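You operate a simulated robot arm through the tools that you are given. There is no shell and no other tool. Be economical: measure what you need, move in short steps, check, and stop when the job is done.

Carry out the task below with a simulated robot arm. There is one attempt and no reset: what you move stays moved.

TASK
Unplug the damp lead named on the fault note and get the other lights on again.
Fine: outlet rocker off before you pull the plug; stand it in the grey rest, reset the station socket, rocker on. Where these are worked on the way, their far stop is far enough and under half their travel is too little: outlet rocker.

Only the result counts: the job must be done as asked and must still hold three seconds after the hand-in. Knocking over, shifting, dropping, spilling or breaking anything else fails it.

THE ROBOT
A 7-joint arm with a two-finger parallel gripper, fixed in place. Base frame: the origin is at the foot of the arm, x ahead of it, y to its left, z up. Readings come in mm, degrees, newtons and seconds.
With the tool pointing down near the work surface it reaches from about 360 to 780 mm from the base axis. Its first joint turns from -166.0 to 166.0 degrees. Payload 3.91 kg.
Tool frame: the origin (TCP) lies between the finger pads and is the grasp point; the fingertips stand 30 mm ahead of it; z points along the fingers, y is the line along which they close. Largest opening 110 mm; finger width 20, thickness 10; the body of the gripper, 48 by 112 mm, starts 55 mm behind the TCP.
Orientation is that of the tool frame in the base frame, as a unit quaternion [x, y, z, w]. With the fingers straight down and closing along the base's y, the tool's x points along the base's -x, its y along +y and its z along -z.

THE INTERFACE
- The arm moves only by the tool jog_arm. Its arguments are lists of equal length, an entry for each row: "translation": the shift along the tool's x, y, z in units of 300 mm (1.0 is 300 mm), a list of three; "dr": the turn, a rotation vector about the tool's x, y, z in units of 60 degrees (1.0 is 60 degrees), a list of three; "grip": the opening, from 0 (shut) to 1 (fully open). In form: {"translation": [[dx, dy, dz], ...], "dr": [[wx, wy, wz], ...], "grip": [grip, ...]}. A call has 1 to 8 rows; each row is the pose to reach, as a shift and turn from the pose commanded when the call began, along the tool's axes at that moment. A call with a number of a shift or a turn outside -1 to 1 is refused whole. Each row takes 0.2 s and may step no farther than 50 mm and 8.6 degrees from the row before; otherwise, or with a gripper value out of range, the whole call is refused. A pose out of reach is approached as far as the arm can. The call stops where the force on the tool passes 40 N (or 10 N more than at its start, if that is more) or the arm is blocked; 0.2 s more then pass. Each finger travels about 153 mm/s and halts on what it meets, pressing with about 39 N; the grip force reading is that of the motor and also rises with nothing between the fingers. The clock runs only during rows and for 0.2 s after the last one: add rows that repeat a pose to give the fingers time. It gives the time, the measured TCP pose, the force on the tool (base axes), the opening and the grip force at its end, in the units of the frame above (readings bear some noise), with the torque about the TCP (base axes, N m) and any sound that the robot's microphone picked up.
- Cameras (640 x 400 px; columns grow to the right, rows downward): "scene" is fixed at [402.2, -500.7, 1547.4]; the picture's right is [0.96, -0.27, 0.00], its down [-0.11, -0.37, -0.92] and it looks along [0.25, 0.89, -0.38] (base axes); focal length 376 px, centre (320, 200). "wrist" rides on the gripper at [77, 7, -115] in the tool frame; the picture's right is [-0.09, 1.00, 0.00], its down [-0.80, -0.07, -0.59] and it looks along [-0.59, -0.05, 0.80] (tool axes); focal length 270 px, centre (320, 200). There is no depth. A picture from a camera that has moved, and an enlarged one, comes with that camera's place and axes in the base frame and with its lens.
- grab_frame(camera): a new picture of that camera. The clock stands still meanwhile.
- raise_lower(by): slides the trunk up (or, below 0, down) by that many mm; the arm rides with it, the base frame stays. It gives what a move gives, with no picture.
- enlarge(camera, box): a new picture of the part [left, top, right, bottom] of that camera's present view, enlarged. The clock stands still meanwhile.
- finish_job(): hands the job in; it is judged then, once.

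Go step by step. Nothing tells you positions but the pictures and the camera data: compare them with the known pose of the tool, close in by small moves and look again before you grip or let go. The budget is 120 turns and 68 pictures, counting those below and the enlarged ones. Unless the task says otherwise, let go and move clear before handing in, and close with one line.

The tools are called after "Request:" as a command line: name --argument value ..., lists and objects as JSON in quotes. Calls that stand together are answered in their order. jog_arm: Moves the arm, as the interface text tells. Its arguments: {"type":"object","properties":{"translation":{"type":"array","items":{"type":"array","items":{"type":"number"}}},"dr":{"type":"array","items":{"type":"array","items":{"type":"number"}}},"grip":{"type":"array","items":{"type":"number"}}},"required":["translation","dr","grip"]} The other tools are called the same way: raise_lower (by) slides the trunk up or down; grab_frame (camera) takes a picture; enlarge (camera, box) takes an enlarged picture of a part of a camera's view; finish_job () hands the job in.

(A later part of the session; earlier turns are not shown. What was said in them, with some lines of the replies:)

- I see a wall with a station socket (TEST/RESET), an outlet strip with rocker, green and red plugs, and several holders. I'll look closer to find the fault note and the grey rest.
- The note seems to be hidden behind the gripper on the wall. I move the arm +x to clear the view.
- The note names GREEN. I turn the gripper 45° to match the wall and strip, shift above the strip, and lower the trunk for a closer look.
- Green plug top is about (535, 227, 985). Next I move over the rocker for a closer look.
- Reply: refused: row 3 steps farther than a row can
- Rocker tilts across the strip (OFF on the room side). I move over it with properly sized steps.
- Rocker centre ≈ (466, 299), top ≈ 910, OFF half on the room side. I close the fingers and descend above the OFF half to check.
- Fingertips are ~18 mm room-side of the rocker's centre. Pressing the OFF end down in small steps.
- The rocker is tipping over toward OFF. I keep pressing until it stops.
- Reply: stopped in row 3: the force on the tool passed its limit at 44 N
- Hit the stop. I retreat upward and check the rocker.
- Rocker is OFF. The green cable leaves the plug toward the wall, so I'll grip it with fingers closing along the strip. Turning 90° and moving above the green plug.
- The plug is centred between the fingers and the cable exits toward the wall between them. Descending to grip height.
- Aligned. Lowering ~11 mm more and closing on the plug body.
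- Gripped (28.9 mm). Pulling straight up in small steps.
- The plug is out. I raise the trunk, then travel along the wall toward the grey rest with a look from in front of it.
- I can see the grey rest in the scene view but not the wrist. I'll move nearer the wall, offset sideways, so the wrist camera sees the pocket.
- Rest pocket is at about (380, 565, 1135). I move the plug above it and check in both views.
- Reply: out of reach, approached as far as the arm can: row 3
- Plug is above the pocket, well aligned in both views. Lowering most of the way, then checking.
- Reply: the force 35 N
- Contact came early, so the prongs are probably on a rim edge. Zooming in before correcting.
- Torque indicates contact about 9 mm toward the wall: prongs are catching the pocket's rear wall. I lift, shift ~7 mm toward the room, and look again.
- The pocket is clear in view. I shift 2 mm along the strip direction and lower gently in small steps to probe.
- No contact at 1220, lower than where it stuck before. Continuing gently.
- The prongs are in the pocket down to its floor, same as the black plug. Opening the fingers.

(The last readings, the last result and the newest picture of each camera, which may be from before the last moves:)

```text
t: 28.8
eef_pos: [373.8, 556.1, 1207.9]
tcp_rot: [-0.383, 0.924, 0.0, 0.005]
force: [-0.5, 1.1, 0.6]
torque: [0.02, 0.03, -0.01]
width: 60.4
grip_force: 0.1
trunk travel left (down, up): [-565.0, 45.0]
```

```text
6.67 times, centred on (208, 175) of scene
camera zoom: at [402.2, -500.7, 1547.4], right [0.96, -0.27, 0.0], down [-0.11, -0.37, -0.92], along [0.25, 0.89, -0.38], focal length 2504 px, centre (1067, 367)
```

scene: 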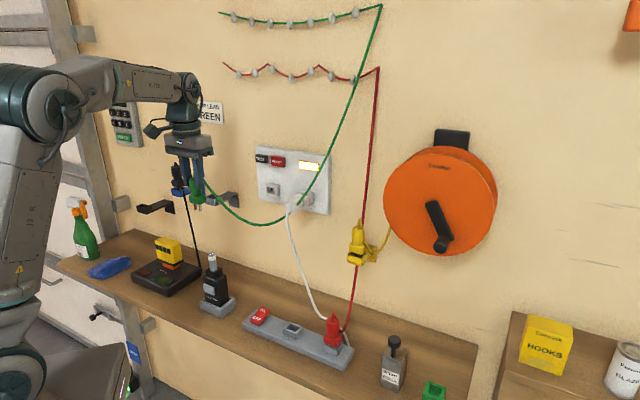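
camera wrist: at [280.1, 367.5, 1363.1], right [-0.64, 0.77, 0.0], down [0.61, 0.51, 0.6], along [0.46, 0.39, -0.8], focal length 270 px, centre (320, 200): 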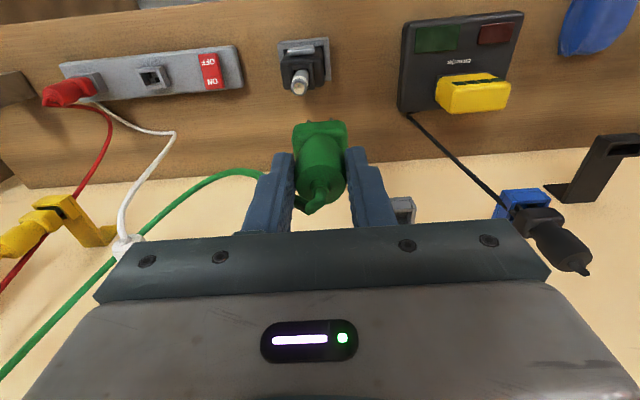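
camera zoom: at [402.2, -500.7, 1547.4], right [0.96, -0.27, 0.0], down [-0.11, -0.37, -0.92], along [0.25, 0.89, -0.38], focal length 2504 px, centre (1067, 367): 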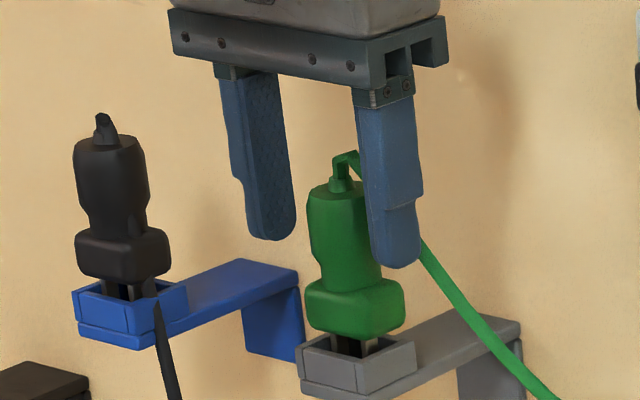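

The plug stands on its own. Rising straight up clear of it.

Request:
jog_arm --translation '[[0, 0, -0.05], [0, 0, -0.12], [0, 0, -0.2], [0, 0, -0.28]]' --dr '[[0, 0, 0], [0, 0, 0], [0, 0, 0], [0, 0, 0]]' --grip '[0.55, 0.55, 0.55, 0.55]'

Request:
enlarge --camera "scene" --box '[140, 100, 300, 210]'

```text
t: 29.8
eef_pos: [369.9, 547.9, 1292.7]
tcp_rot: [-0.383, 0.924, 0.001, 0.005]
force: [0.3, 0.1, 1.2]
torque: [0.03, -0.02, -0.01]
width: 60.5
grip_force: 0.0
out of reach, approached as far as the arm can: row 4
trunk travel left (down, up): [-565.0, 45.0]
```

```text
3.64 times, centred on (220, 155) of scene
camera zoom: at [402.2, -500.7, 1547.4], right [0.96, -0.27, 0.0], down [-0.11, -0.37, -0.92], along [0.25, 0.89, -0.38], focal length 1366 px, centre (684, 364)
```

zoom: 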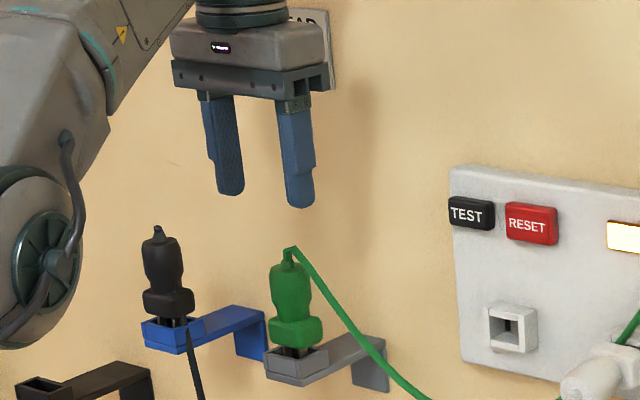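

Green plug stands in the grey rest. Now I back off from the wall and move in front of the RESET button, then tilt the tool toward the wall.

Request:
jog_arm --translation '[[0.15, 0, 0], [0.3, 0, 0], [0.3, -0.15, 0], [0.3, -0.3, 0], [0.3, -0.45, 0], [0.3, -0.6, 0], [0.3, -0.65, 0]]' --dr '[[0, 0, 0], [0, 0, 0], [0, 0, 0], [0, 0, 0], [0, 0, 0], [0, 0, 0], [0, 0, 0]]' --grip '[0.5, 0.3, 0, 0, 0, 0, 0]'

Request:
jog_arm --translation '[[0, 0, 0], [0, 0, 0], [0, 0, 0], [0, 0, 0], [0, 0, 0], [0, 0, 0]]' --dr '[[0, -0.125, 0], [0, -0.25, 0], [0, -0.375, 0], [0, -0.5, 0], [0, -0.625, 0], [0, -0.75, 0]]' --grip '[0, 0, 0, 0, 0, 0]'

Request:
grab_frame --camera "scene"

```text
t: 31.4
eef_pos: [446.5, 347.4, 1290.9]
tcp_rot: [-0.382, 0.924, 0.001, 0.005]
force: [0.2, 0.1, 0.4]
torque: [-0.02, -0.02, -0.01]
width: 0.1
grip_force: 37.7
trunk travel left (down, up): [-565.0, 45.0]
```

```text
t: 32.8
eef_pos: [445.8, 347.3, 1290.9]
tcp_rot: [-0.354, 0.851, 0.148, 0.359]
force: [0.4, 0.1, -0.2]
torque: [0.01, -0.01, -0.01]
width: 0.0
grip_force: 37.3
trunk travel left (down, up): [-565.0, 45.0]
```

```text
24 pictures are left
```

scene: 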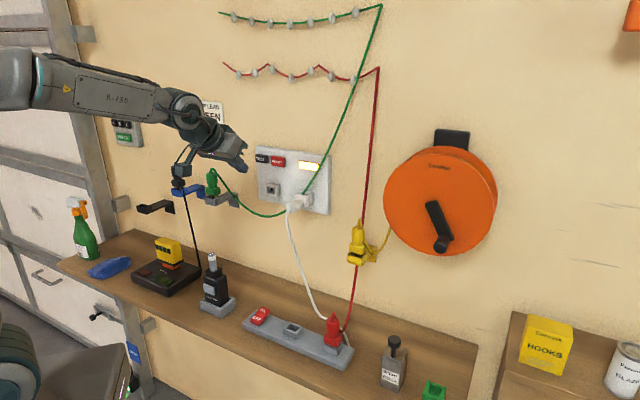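

Request:
jog_arm --translation '[[0, 0, 0], [0, 0, 0], [0, 0, 0], [0, 0, 0], [0, 0, 0], [0, 0, 0]]' --dr '[[0, -0.125, 0], [0, -0.25, 0], [0, -0.375, 0], [0, -0.5, 0], [0, -0.625, 0], [0, -0.742, 0]]' --grip '[0, 0, 0, 0, 0, 0]'

Request:
grab_frame --camera "wrist"

Request:
enlarge --camera "scene" --box '[180, 100, 340, 220]'

```text
t: 34.2
eef_pos: [443.6, 352.2, 1289.1]
tcp_rot: [-0.274, 0.651, 0.271, 0.654]
force: [-0.6, 1.8, -0.6]
torque: [0.01, 0.03, -0.11]
width: 0.1
grip_force: 37.9
out of reach, approached as far as the arm can: row 3
trunk travel left (down, up): [-565.0, 45.0]
```

```text
23 pictures are left
camera wrist: at [358.0, 275.6, 1214.1], right [-0.71, 0.7, 0.08], down [-0.37, -0.47, 0.8], along [0.6, 0.53, 0.59], focal length 270 px, centre (320, 200)
```

wrist: 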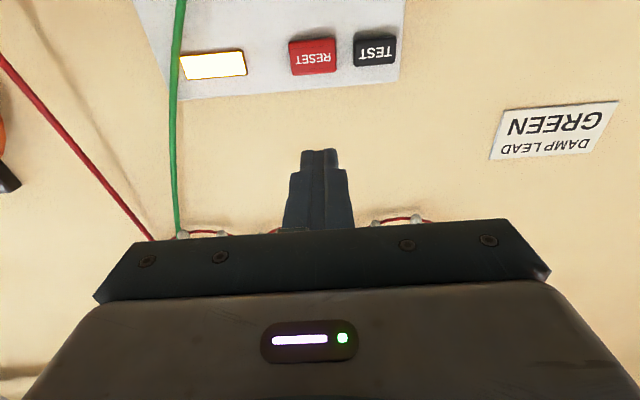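

```text
3.33 times, centred on (260, 160) of scene
camera zoom: at [402.2, -500.7, 1547.4], right [0.96, -0.27, 0.0], down [-0.11, -0.37, -0.92], along [0.25, 0.89, -0.38], focal length 1252 px, centre (520, 333)
```

zoom: 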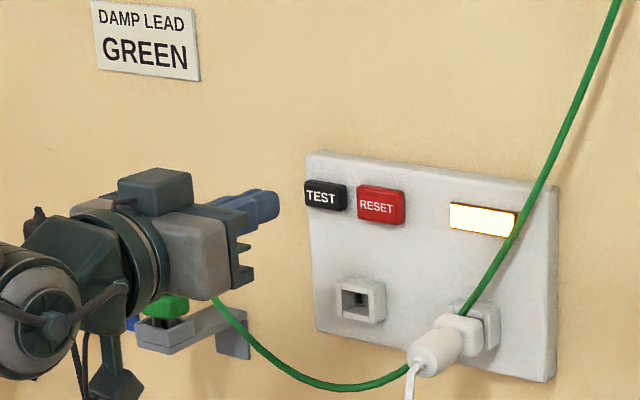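

RESET found at (560, 465, 1254). Lining the closed fingertips up and moving to just short of it.

Request:
jog_arm --translation '[[0.1, -0.009, 0.02], [0.117, -0.009, 0.13], [0.117, -0.009, 0.25], [0.117, -0.009, 0.34]]' --dr '[[0, 0, 0], [0, 0, 0], [0, 0, 0], [0, 0, 0]]' --grip '[0, 0, 0, 0]'

Request:
enlarge --camera "scene" --box '[220, 130, 340, 220]'

Request:
grab_frame --camera "wrist"

```text
t: 35.2
eef_pos: [520.5, 418.2, 1255.7]
tcp_rot: [-0.271, 0.653, 0.27, 0.654]
force: [-0.5, 0.1, 0.3]
torque: [-0.03, 0.0, -0.03]
width: 0.0
grip_force: 37.7
trunk travel left (down, up): [-565.0, 45.0]
```

```text
4.44 times, centred on (280, 175) of scene
camera zoom: at [402.2, -500.7, 1547.4], right [0.96, -0.27, 0.0], down [-0.11, -0.37, -0.92], along [0.25, 0.89, -0.38], focal length 1669 px, centre (498, 311)
```

zoom: 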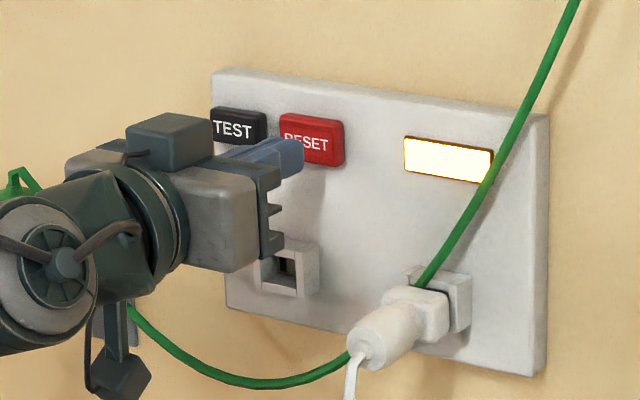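

```text
20 pictures are left
camera wrist: at [435.1, 341.9, 1179.0], right [-0.7, 0.7, 0.09], down [-0.37, -0.47, 0.8], along [0.6, 0.53, 0.59], focal length 270 px, centre (320, 200)
```

wrist: 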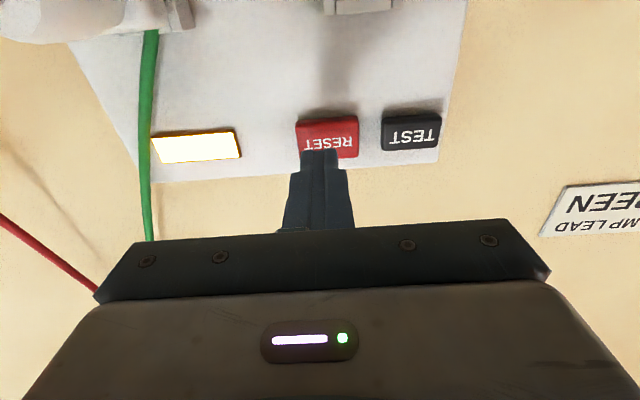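

Fingertips are ~30 mm from RESET. Shift 5 mm and push until it stops.

Request:
jog_arm --translation '[[0.006, 0.016, 0.05], [0.006, 0.016, 0.09], [0.006, 0.016, 0.105], [0.006, 0.016, 0.115], [0.006, 0.016, 0.125], [0.006, 0.016, 0.135], [0.006, 0.016, 0.145]]' --dr '[[0, 0, 0], [0, 0, 0], [0, 0, 0], [0, 0, 0], [0, 0, 0], [0, 0, 0], [0, 0, 0]]' --grip '[0, 0, 0, 0, 0, 0, 0]'

Request:
enlarge --camera "scene" --box '[220, 130, 340, 220]'

```text
t: 36.6
eef_pos: [539.3, 444.3, 1255.8]
tcp_rot: [-0.273, 0.653, 0.269, 0.653]
force: [-26.4, -22.5, 0.2]
torque: [0.03, -0.03, 0.09]
width: 0.0
grip_force: 37.4
trunk travel left (down, up): [-565.0, 45.0]
heard: click
stopped in row 7: the force on the tool passed its limit at 42 N (the readings are from after the stop); the commanded pose is now the measured one
```

```text
4.44 times, centred on (280, 175) of scene
camera zoom: at [402.2, -500.7, 1547.4], right [0.96, -0.27, 0.0], down [-0.11, -0.37, -0.92], along [0.25, 0.89, -0.38], focal length 1669 px, centre (498, 311)
```

zoom: 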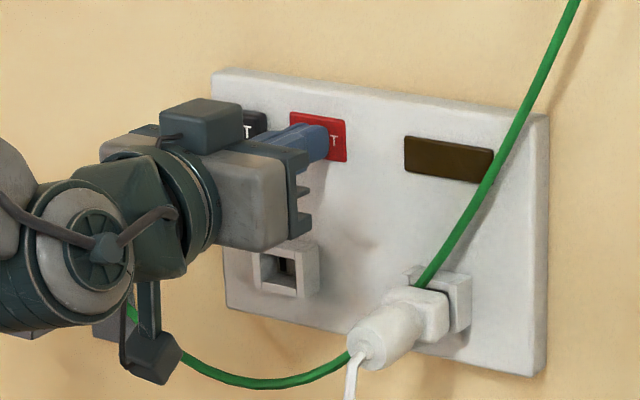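

RESET clicked and the trip lamp went out. Backing off and tilting the tool back down.

Request:
jog_arm --translation '[[0, 0, -0.12], [0, 0, -0.26], [0, 0, -0.4], [-0.08, 0, -0.45]]' --dr '[[0, 0, 0], [0, 0, 0], [0, 0, 0], [0, 0, 0]]' --grip '[0, 0, 0, 0]'

Request:
jog_arm --translation '[[0, 0, 0], [0, 0, 0], [0, 0, 0], [0, 0, 0], [0, 0, 0], [0, 0, 0]]' --dr '[[0, 0.125, 0], [0, 0.25, 0], [0, 0.375, 0], [0, 0.5, 0], [0, 0.625, 0], [0, 0.75, 0]]' --grip '[0, 0, 0, 0, 0, 0]'

Request:
jog_arm --translation '[[0, 0, 0], [0, 0, 0], [0, 0, 0], [0, 0, 0], [0, 0, 0], [0, 0, 0]]' --dr '[[0, 0.125, 0], [0, 0.25, 0], [0, 0.375, 0], [0, 0.5, 0], [0, 0.625, 0], [0, 0.75, 0]]' --grip '[0, 0, 0, 0, 0, 0]'

Request:
grab_frame --camera "scene"

```text
t: 37.6
eef_pos: [448.2, 352.8, 1276.4]
tcp_rot: [-0.273, 0.654, 0.27, 0.652]
force: [0.3, 1.0, -0.6]
torque: [0.0, 0.0, 0.0]
width: 0.0
grip_force: 38.0
trunk travel left (down, up): [-565.0, 45.0]
```

```text
t: 39.2
eef_pos: [518.2, 257.1, 1277.7]
tcp_rot: [-0.254, 0.889, 0.102, 0.366]
force: [0.1, 0.3, 0.0]
torque: [-0.05, 0.01, -0.06]
width: 0.0
grip_force: 37.5
out of reach, approached as far as the arm can: row 4
trunk travel left (down, up): [-565.0, 45.0]
stopped in row 6: the arm was blocked; the commanded pose is now the measured one
```

```text
t: 40.6
eef_pos: [507.9, 226.4, 1276.3]
tcp_rot: [-0.272, 0.962, 0.0, -0.001]
force: [-1.1, -1.0, -0.1]
torque: [0.04, -0.02, 0.02]
width: 0.1
grip_force: 37.3
out of reach, approached as far as the arm can: row 6
trunk travel left (down, up): [-565.0, 45.0]
```

```text
18 pictures are left
```

scene: 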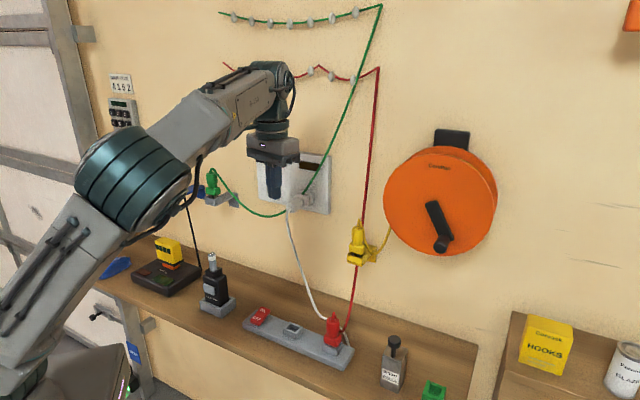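

The trip lamp is out and the green plug still stands in its rest. The arm took a different elbow pose, so I lower the trunk in part and check.

Request:
raise_lower --by -170

Request:
grab_frame --camera "scene"

```text
t: 42.6
eef_pos: [509.0, 227.5, 1105.4]
tcp_rot: [-0.274, 0.962, -0.002, -0.002]
force: [0.2, 0.3, -0.8]
torque: [-0.02, -0.03, 0.02]
width: 0.1
grip_force: 37.9
trunk travel left (down, up): [-395.0, 215.0]
```

```text
17 pictures are left
```

scene: 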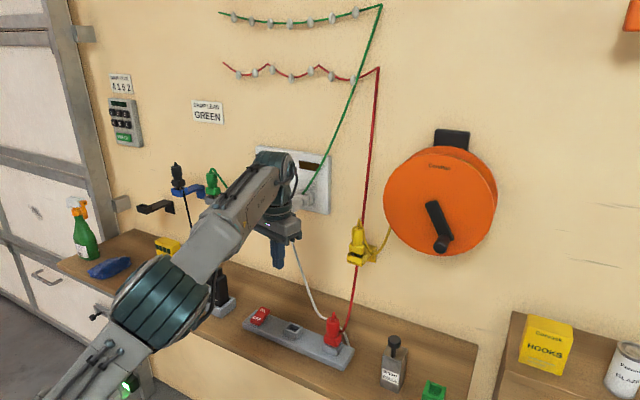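

Clear. Moving above the ON half of the rocker and descending to a check height.

Request:
jog_arm --translation '[[-0.02, 0.1, 0], [-0.04, 0.2, 0], [-0.056, 0.296, 0], [-0.056, 0.296, 0.12], [-0.056, 0.296, 0.24], [-0.056, 0.296, 0.38]]' --dr '[[0, 0, -0.05], [0, 0, -0.1], [0, 0, -0.2], [0, 0, -0.2], [0, 0, -0.2], [0, 0, -0.2]]' --grip '[0, 0, 0, 0, 0, 0]'

Request:
enlarge --camera "scene" --box '[150, 220, 342, 340]'

Request:
grab_frame --camera "wrist"

```text
t: 44.0
eef_pos: [500.4, 276.3, 987.5]
tcp_rot: [-0.373, 0.928, 0.0, -0.003]
force: [0.7, -0.1, -0.5]
torque: [0.0, 0.05, 0.04]
width: 0.0
grip_force: 38.0
out of reach, approached as far as the arm can: row 2, 3, 4, 5, 6
trunk travel left (down, up): [-395.0, 215.0]
```

```text
3.33 times, centred on (246, 280) of scene
camera zoom: at [402.2, -500.7, 1547.4], right [0.96, -0.27, 0.0], down [-0.11, -0.37, -0.92], along [0.25, 0.89, -0.38], focal length 1252 px, centre (567, -67)
```

zoom: 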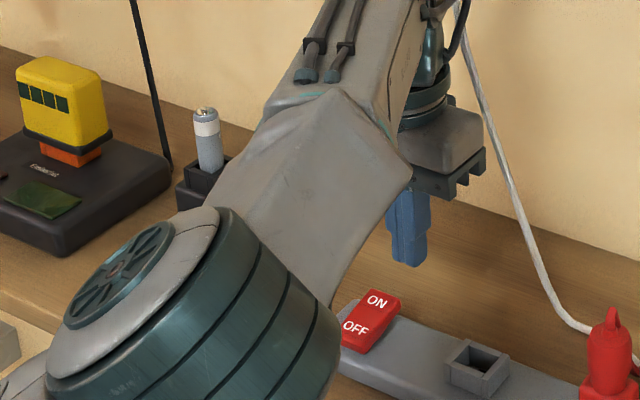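

```text
15 pictures are left
camera wrist: at [440.0, 228.9, 1102.5], right [-0.63, 0.78, 0.0], down [0.63, 0.51, 0.59], along [0.46, 0.37, -0.81], focal length 270 px, centre (320, 200)
```

wrist: 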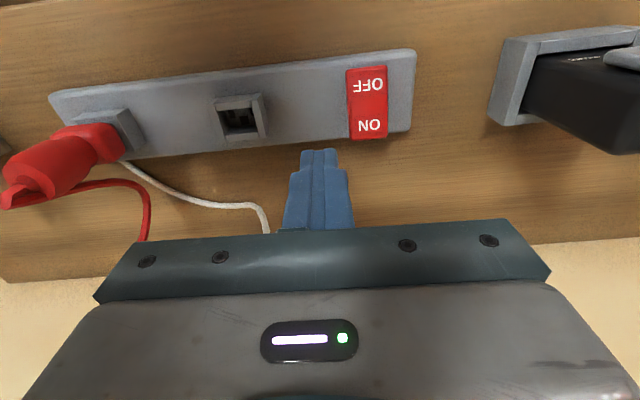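

This elbow pose limits reach. I rise, and turn the tool yaw back the other way to free the joints.

Request:
jog_arm --translation '[[0, 0, -0.12], [0, 0, -0.24], [0, 0, -0.36], [0, 0, -0.36], [0, 0, -0.36], [0, 0, -0.36], [0, 0, -0.36], [0, 0, -0.36]]' --dr '[[0, 0, 0], [0, 0, 0.1], [0, 0, 0.2], [0, 0, 0.34], [0, 0, 0.48], [0, 0, 0.6], [0, 0, 0.7], [0, 0, 0.75]]' --grip '[0, 0, 0, 0, 0, 0, 0, 0]'

Request:
jog_arm --translation '[[0, 0, 0], [0, 0, 0], [0, 0, 0], [0, 0, 0], [0, 0, 0], [0, 0, 0], [0, 0, 0]]' --dr '[[0, 0, 0.12], [0, 0, 0.24], [0, 0, 0.36], [0, 0, 0.48], [0, 0, 0.6], [0, 0, 0.72], [0, 0, 0.72]]' --grip '[0, 0, 0, 0, 0, 0, 0]'

Request:
grab_frame --camera "scene"

```text
t: 45.8
eef_pos: [489.2, 237.9, 1094.1]
tcp_rot: [0.011, 1.0, -0.002, -0.001]
force: [0.9, 1.1, -1.6]
torque: [-0.08, 0.01, -0.01]
width: 0.1
grip_force: 37.6
out of reach, approached as far as the arm can: row 1, 2, 3, 4, 5, 6, 7, 8
trunk travel left (down, up): [-395.0, 215.0]
```

```text
t: 47.4
eef_pos: [486.5, 235.9, 1095.5]
tcp_rot: [0.379, 0.926, -0.003, -0.001]
force: [-0.1, -0.4, 0.5]
torque: [0.01, -0.01, 0.0]
width: 0.4
grip_force: 37.7
trunk travel left (down, up): [-395.0, 215.0]
```

```text
14 pictures are left
```

scene: 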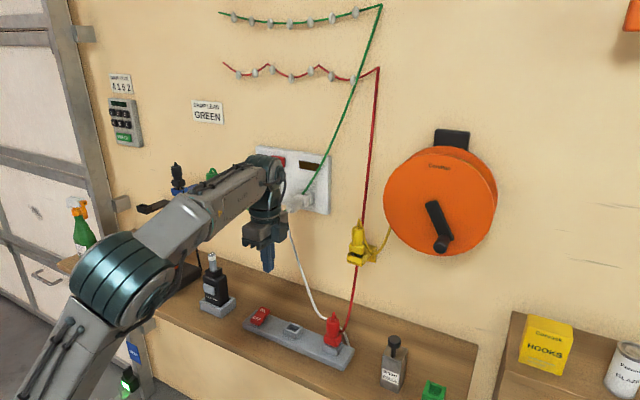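

Elbow is back to a usual pose. Moving above the ON half again.

Request:
jog_arm --translation '[[0.07, 0.05, 0], [0.14, 0.1, 0], [0.2, 0.157, 0], [0.2, 0.157, 0]]' --dr '[[0, 0, 0], [0, 0, 0], [0, 0, 0], [0, 0, 0]]' --grip '[0, 0, 0, 0]'

```text
t: 48.4
eef_pos: [484.1, 263.7, 1099.3]
tcp_rot: [0.379, 0.925, -0.002, -0.001]
force: [0.8, 0.7, 0.2]
torque: [-0.01, 0.0, 0.02]
width: 0.1
grip_force: 38.1
out of reach, approached as far as the arm can: row 2, 3, 4
trunk travel left (down, up): [-395.0, 215.0]
```

Still limited short of the target. I'll tilt the tool ~20° so the fingers reach over the rocker instead.

Request:
jog_arm --translation '[[0.03, 0.02, 0], [0.06, 0.045, 0], [0.1, 0.07, 0], [0.13, 0.097, 0], [0.13, 0.097, 0]]' --dr '[[-0.08, 0.08, 0], [-0.16, 0.16, 0], [-0.23, 0.23, 0], [-0.3, 0.3, 0], [-0.3, 0.3, 0]]' --grip '[0, 0, 0, 0, 0]'

```text
t: 49.6
eef_pos: [477.8, 312.5, 1099.7]
tcp_rot: [0.369, 0.903, 0.201, -0.085]
force: [-0.6, 0.3, -0.6]
torque: [0.0, -0.04, 0.02]
width: 0.0
grip_force: 38.0
trunk travel left (down, up): [-395.0, 215.0]
```

Reached. Descending vertically over the ON half with this tilt, then a check.

Request:
jog_arm --translation '[[-0.04, -0.04, 0.12], [-0.08, -0.08, 0.24], [-0.1207, -0.12, 0.361], [-0.1408, -0.14, 0.421]]' --dr '[[0, 0, 0], [0, 0, 0], [0, 0, 0], [0, 0, 0]]' --grip '[0, 0, 0, 0]'

Request:
enlarge --camera "scene" --box '[180, 240, 308, 330]'

Request:
grab_frame --camera "wrist"

```text
t: 50.6
eef_pos: [476.9, 313.4, 959.0]
tcp_rot: [0.369, 0.903, 0.202, -0.087]
force: [0.3, -0.1, -0.7]
torque: [0.01, -0.01, 0.02]
width: 0.1
grip_force: 37.5
trunk travel left (down, up): [-395.0, 215.0]
```

```text
4.44 times, centred on (244, 285) of scene
camera zoom: at [402.2, -500.7, 1547.4], right [0.96, -0.27, 0.0], down [-0.11, -0.37, -0.92], along [0.25, 0.89, -0.38], focal length 1669 px, centre (658, -178)
```

zoom: 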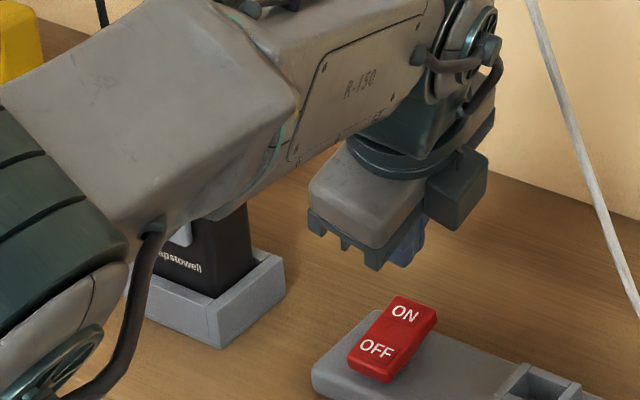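

```text
12 pictures are left
camera wrist: at [429.0, 317.5, 1087.6], right [0.76, 0.59, 0.27], down [0.53, -0.81, 0.27], along [0.38, -0.06, -0.92], focal length 270 px, centre (320, 200)
```

wrist: 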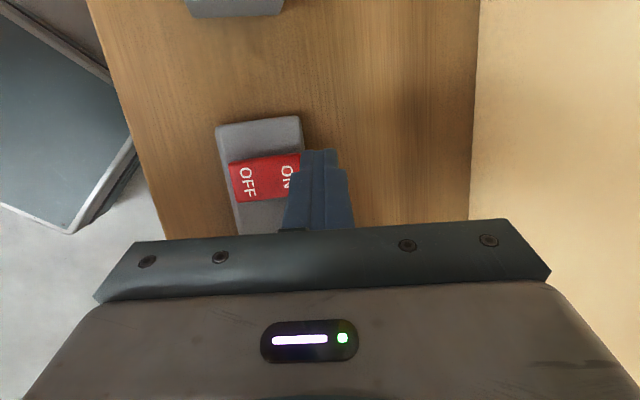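

Positioned over the ON end. Pressing down in small steps until it stops.

Request:
jog_arm --translation '[[-0.007, -0.026, 0.018], [-0.015, -0.034, 0.042], [-0.019, -0.038, 0.055], [-0.023, -0.042, 0.067], [-0.027, -0.046, 0.079], [-0.031, -0.05, 0.091]]' --dr '[[0, 0, 0], [0, 0, 0], [0, 0, 0], [0, 0, 0], [0, 0, 0], [0, 0, 0]]' --grip '[0, 0, 0, 0, 0, 0]'

Request:
enlarge --camera "scene" --box '[180, 240, 308, 330]'

```text
t: 52.0
eef_pos: [472.8, 308.4, 928.8]
tcp_rot: [0.369, 0.903, 0.203, -0.085]
force: [-1.2, -1.6, 16.6]
torque: [-0.05, 0.05, -0.04]
width: 0.0
grip_force: 38.1
trunk travel left (down, up): [-395.0, 215.0]
```

```text
4.44 times, centred on (244, 285) of scene
camera zoom: at [402.2, -500.7, 1547.4], right [0.96, -0.27, 0.0], down [-0.11, -0.37, -0.92], along [0.25, 0.89, -0.38], focal length 1669 px, centre (658, -178)
```

zoom: 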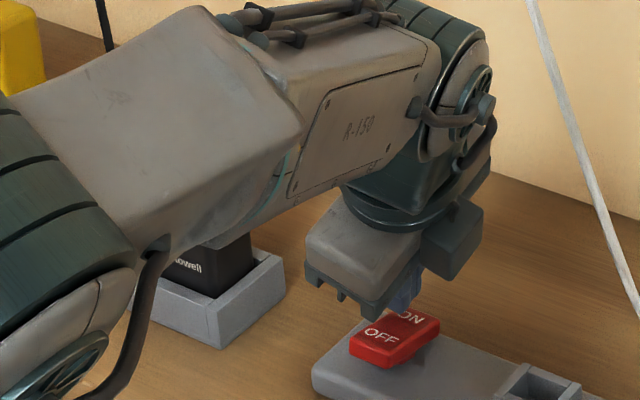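

Rocker is tipping to ON; pressing on to the stop.

Request:
jog_arm --translation '[[-0.003, -0.003, 0.009], [-0.006, -0.006, 0.018], [-0.01, -0.01, 0.03], [-0.014, -0.014, 0.042]]' --dr '[[0, 0, 0], [0, 0, 0], [0, 0, 0], [0, 0, 0]]' --grip '[0, 0, 0, 0]'

```text
t: 52.5
eef_pos: [473.5, 309.1, 929.4]
tcp_rot: [0.369, 0.903, 0.206, -0.083]
force: [-6.9, -7.0, 20.5]
torque: [-0.2, 0.2, 0.01]
width: 0.0
grip_force: 37.3
trunk travel left (down, up): [-395.0, 215.0]
stopped in row 2: the force on the tool passed its limit at 44 N (the readings are from after the stop); the commanded pose is now the measured one
```

Reached its stop. Retreating vertically and checking the whole scene.

Request:
jog_arm --translation '[[0.03, 0.03, -0.09], [0.08, 0.08, -0.23], [0.12, 0.12, -0.36], [0.16, 0.16, -0.48]]' --dr '[[0, 0, 0], [0, 0, 0], [0, 0, 0], [0, 0, 0]]' --grip '[0, 0, 0, 0]'

Request:
grab_frame --camera "scene"

Request:
enlarge --camera "scene" --box '[180, 220, 340, 340]'

```text
t: 53.5
eef_pos: [473.7, 309.6, 1085.6]
tcp_rot: [0.369, 0.903, 0.205, -0.084]
force: [-0.1, -0.2, -0.3]
torque: [-0.03, 0.02, 0.0]
width: 0.0
grip_force: 37.9
trunk travel left (down, up): [-395.0, 215.0]
```

```text
10 pictures are left
```

scene: 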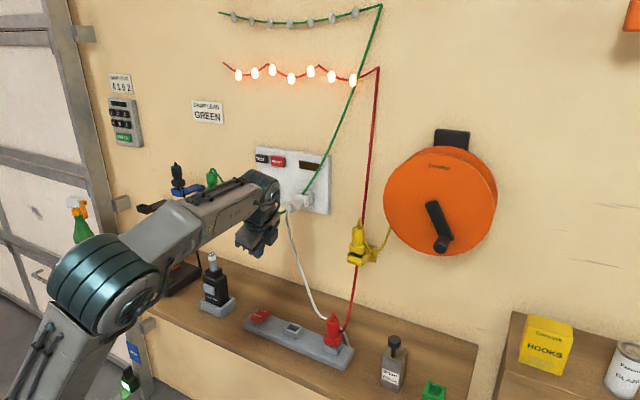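

```text
3.33 times, centred on (260, 280) of scene
camera zoom: at [402.2, -500.7, 1547.4], right [0.96, -0.27, 0.0], down [-0.11, -0.37, -0.92], along [0.25, 0.89, -0.38], focal length 1252 px, centre (520, -67)
```

zoom: 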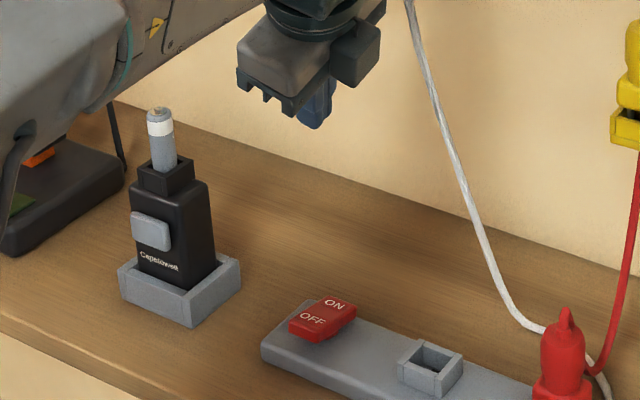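

The red lights are on and the rocker is ON. One last check of the green plug in the rest.

Request:
enlarge --camera "scene" --box '[130, 140, 290, 240]'

```text
4.00 times, centred on (210, 190) of scene
camera zoom: at [402.2, -500.7, 1547.4], right [0.96, -0.27, 0.0], down [-0.11, -0.37, -0.92], along [0.25, 0.89, -0.38], focal length 1502 px, centre (760, 240)
```

zoom: 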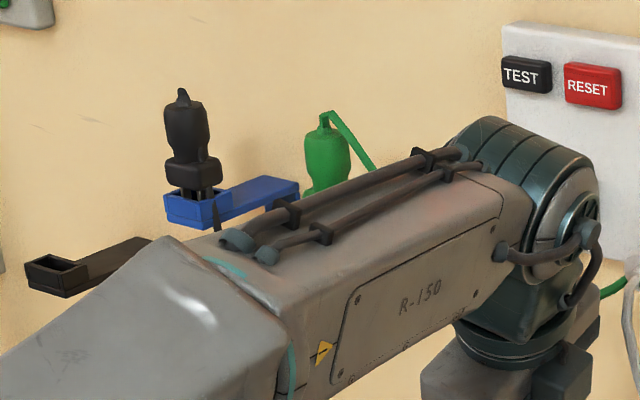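

The green plug still stands upright in the grey rest and everything else is in place, so I hand the job in.

Request:
finish_job

```text
The job is handed in.
```

The damp green lead is unplugged and standing in the grey rest, the station socket is reset, the rocker is on, and the red lights are lit again.
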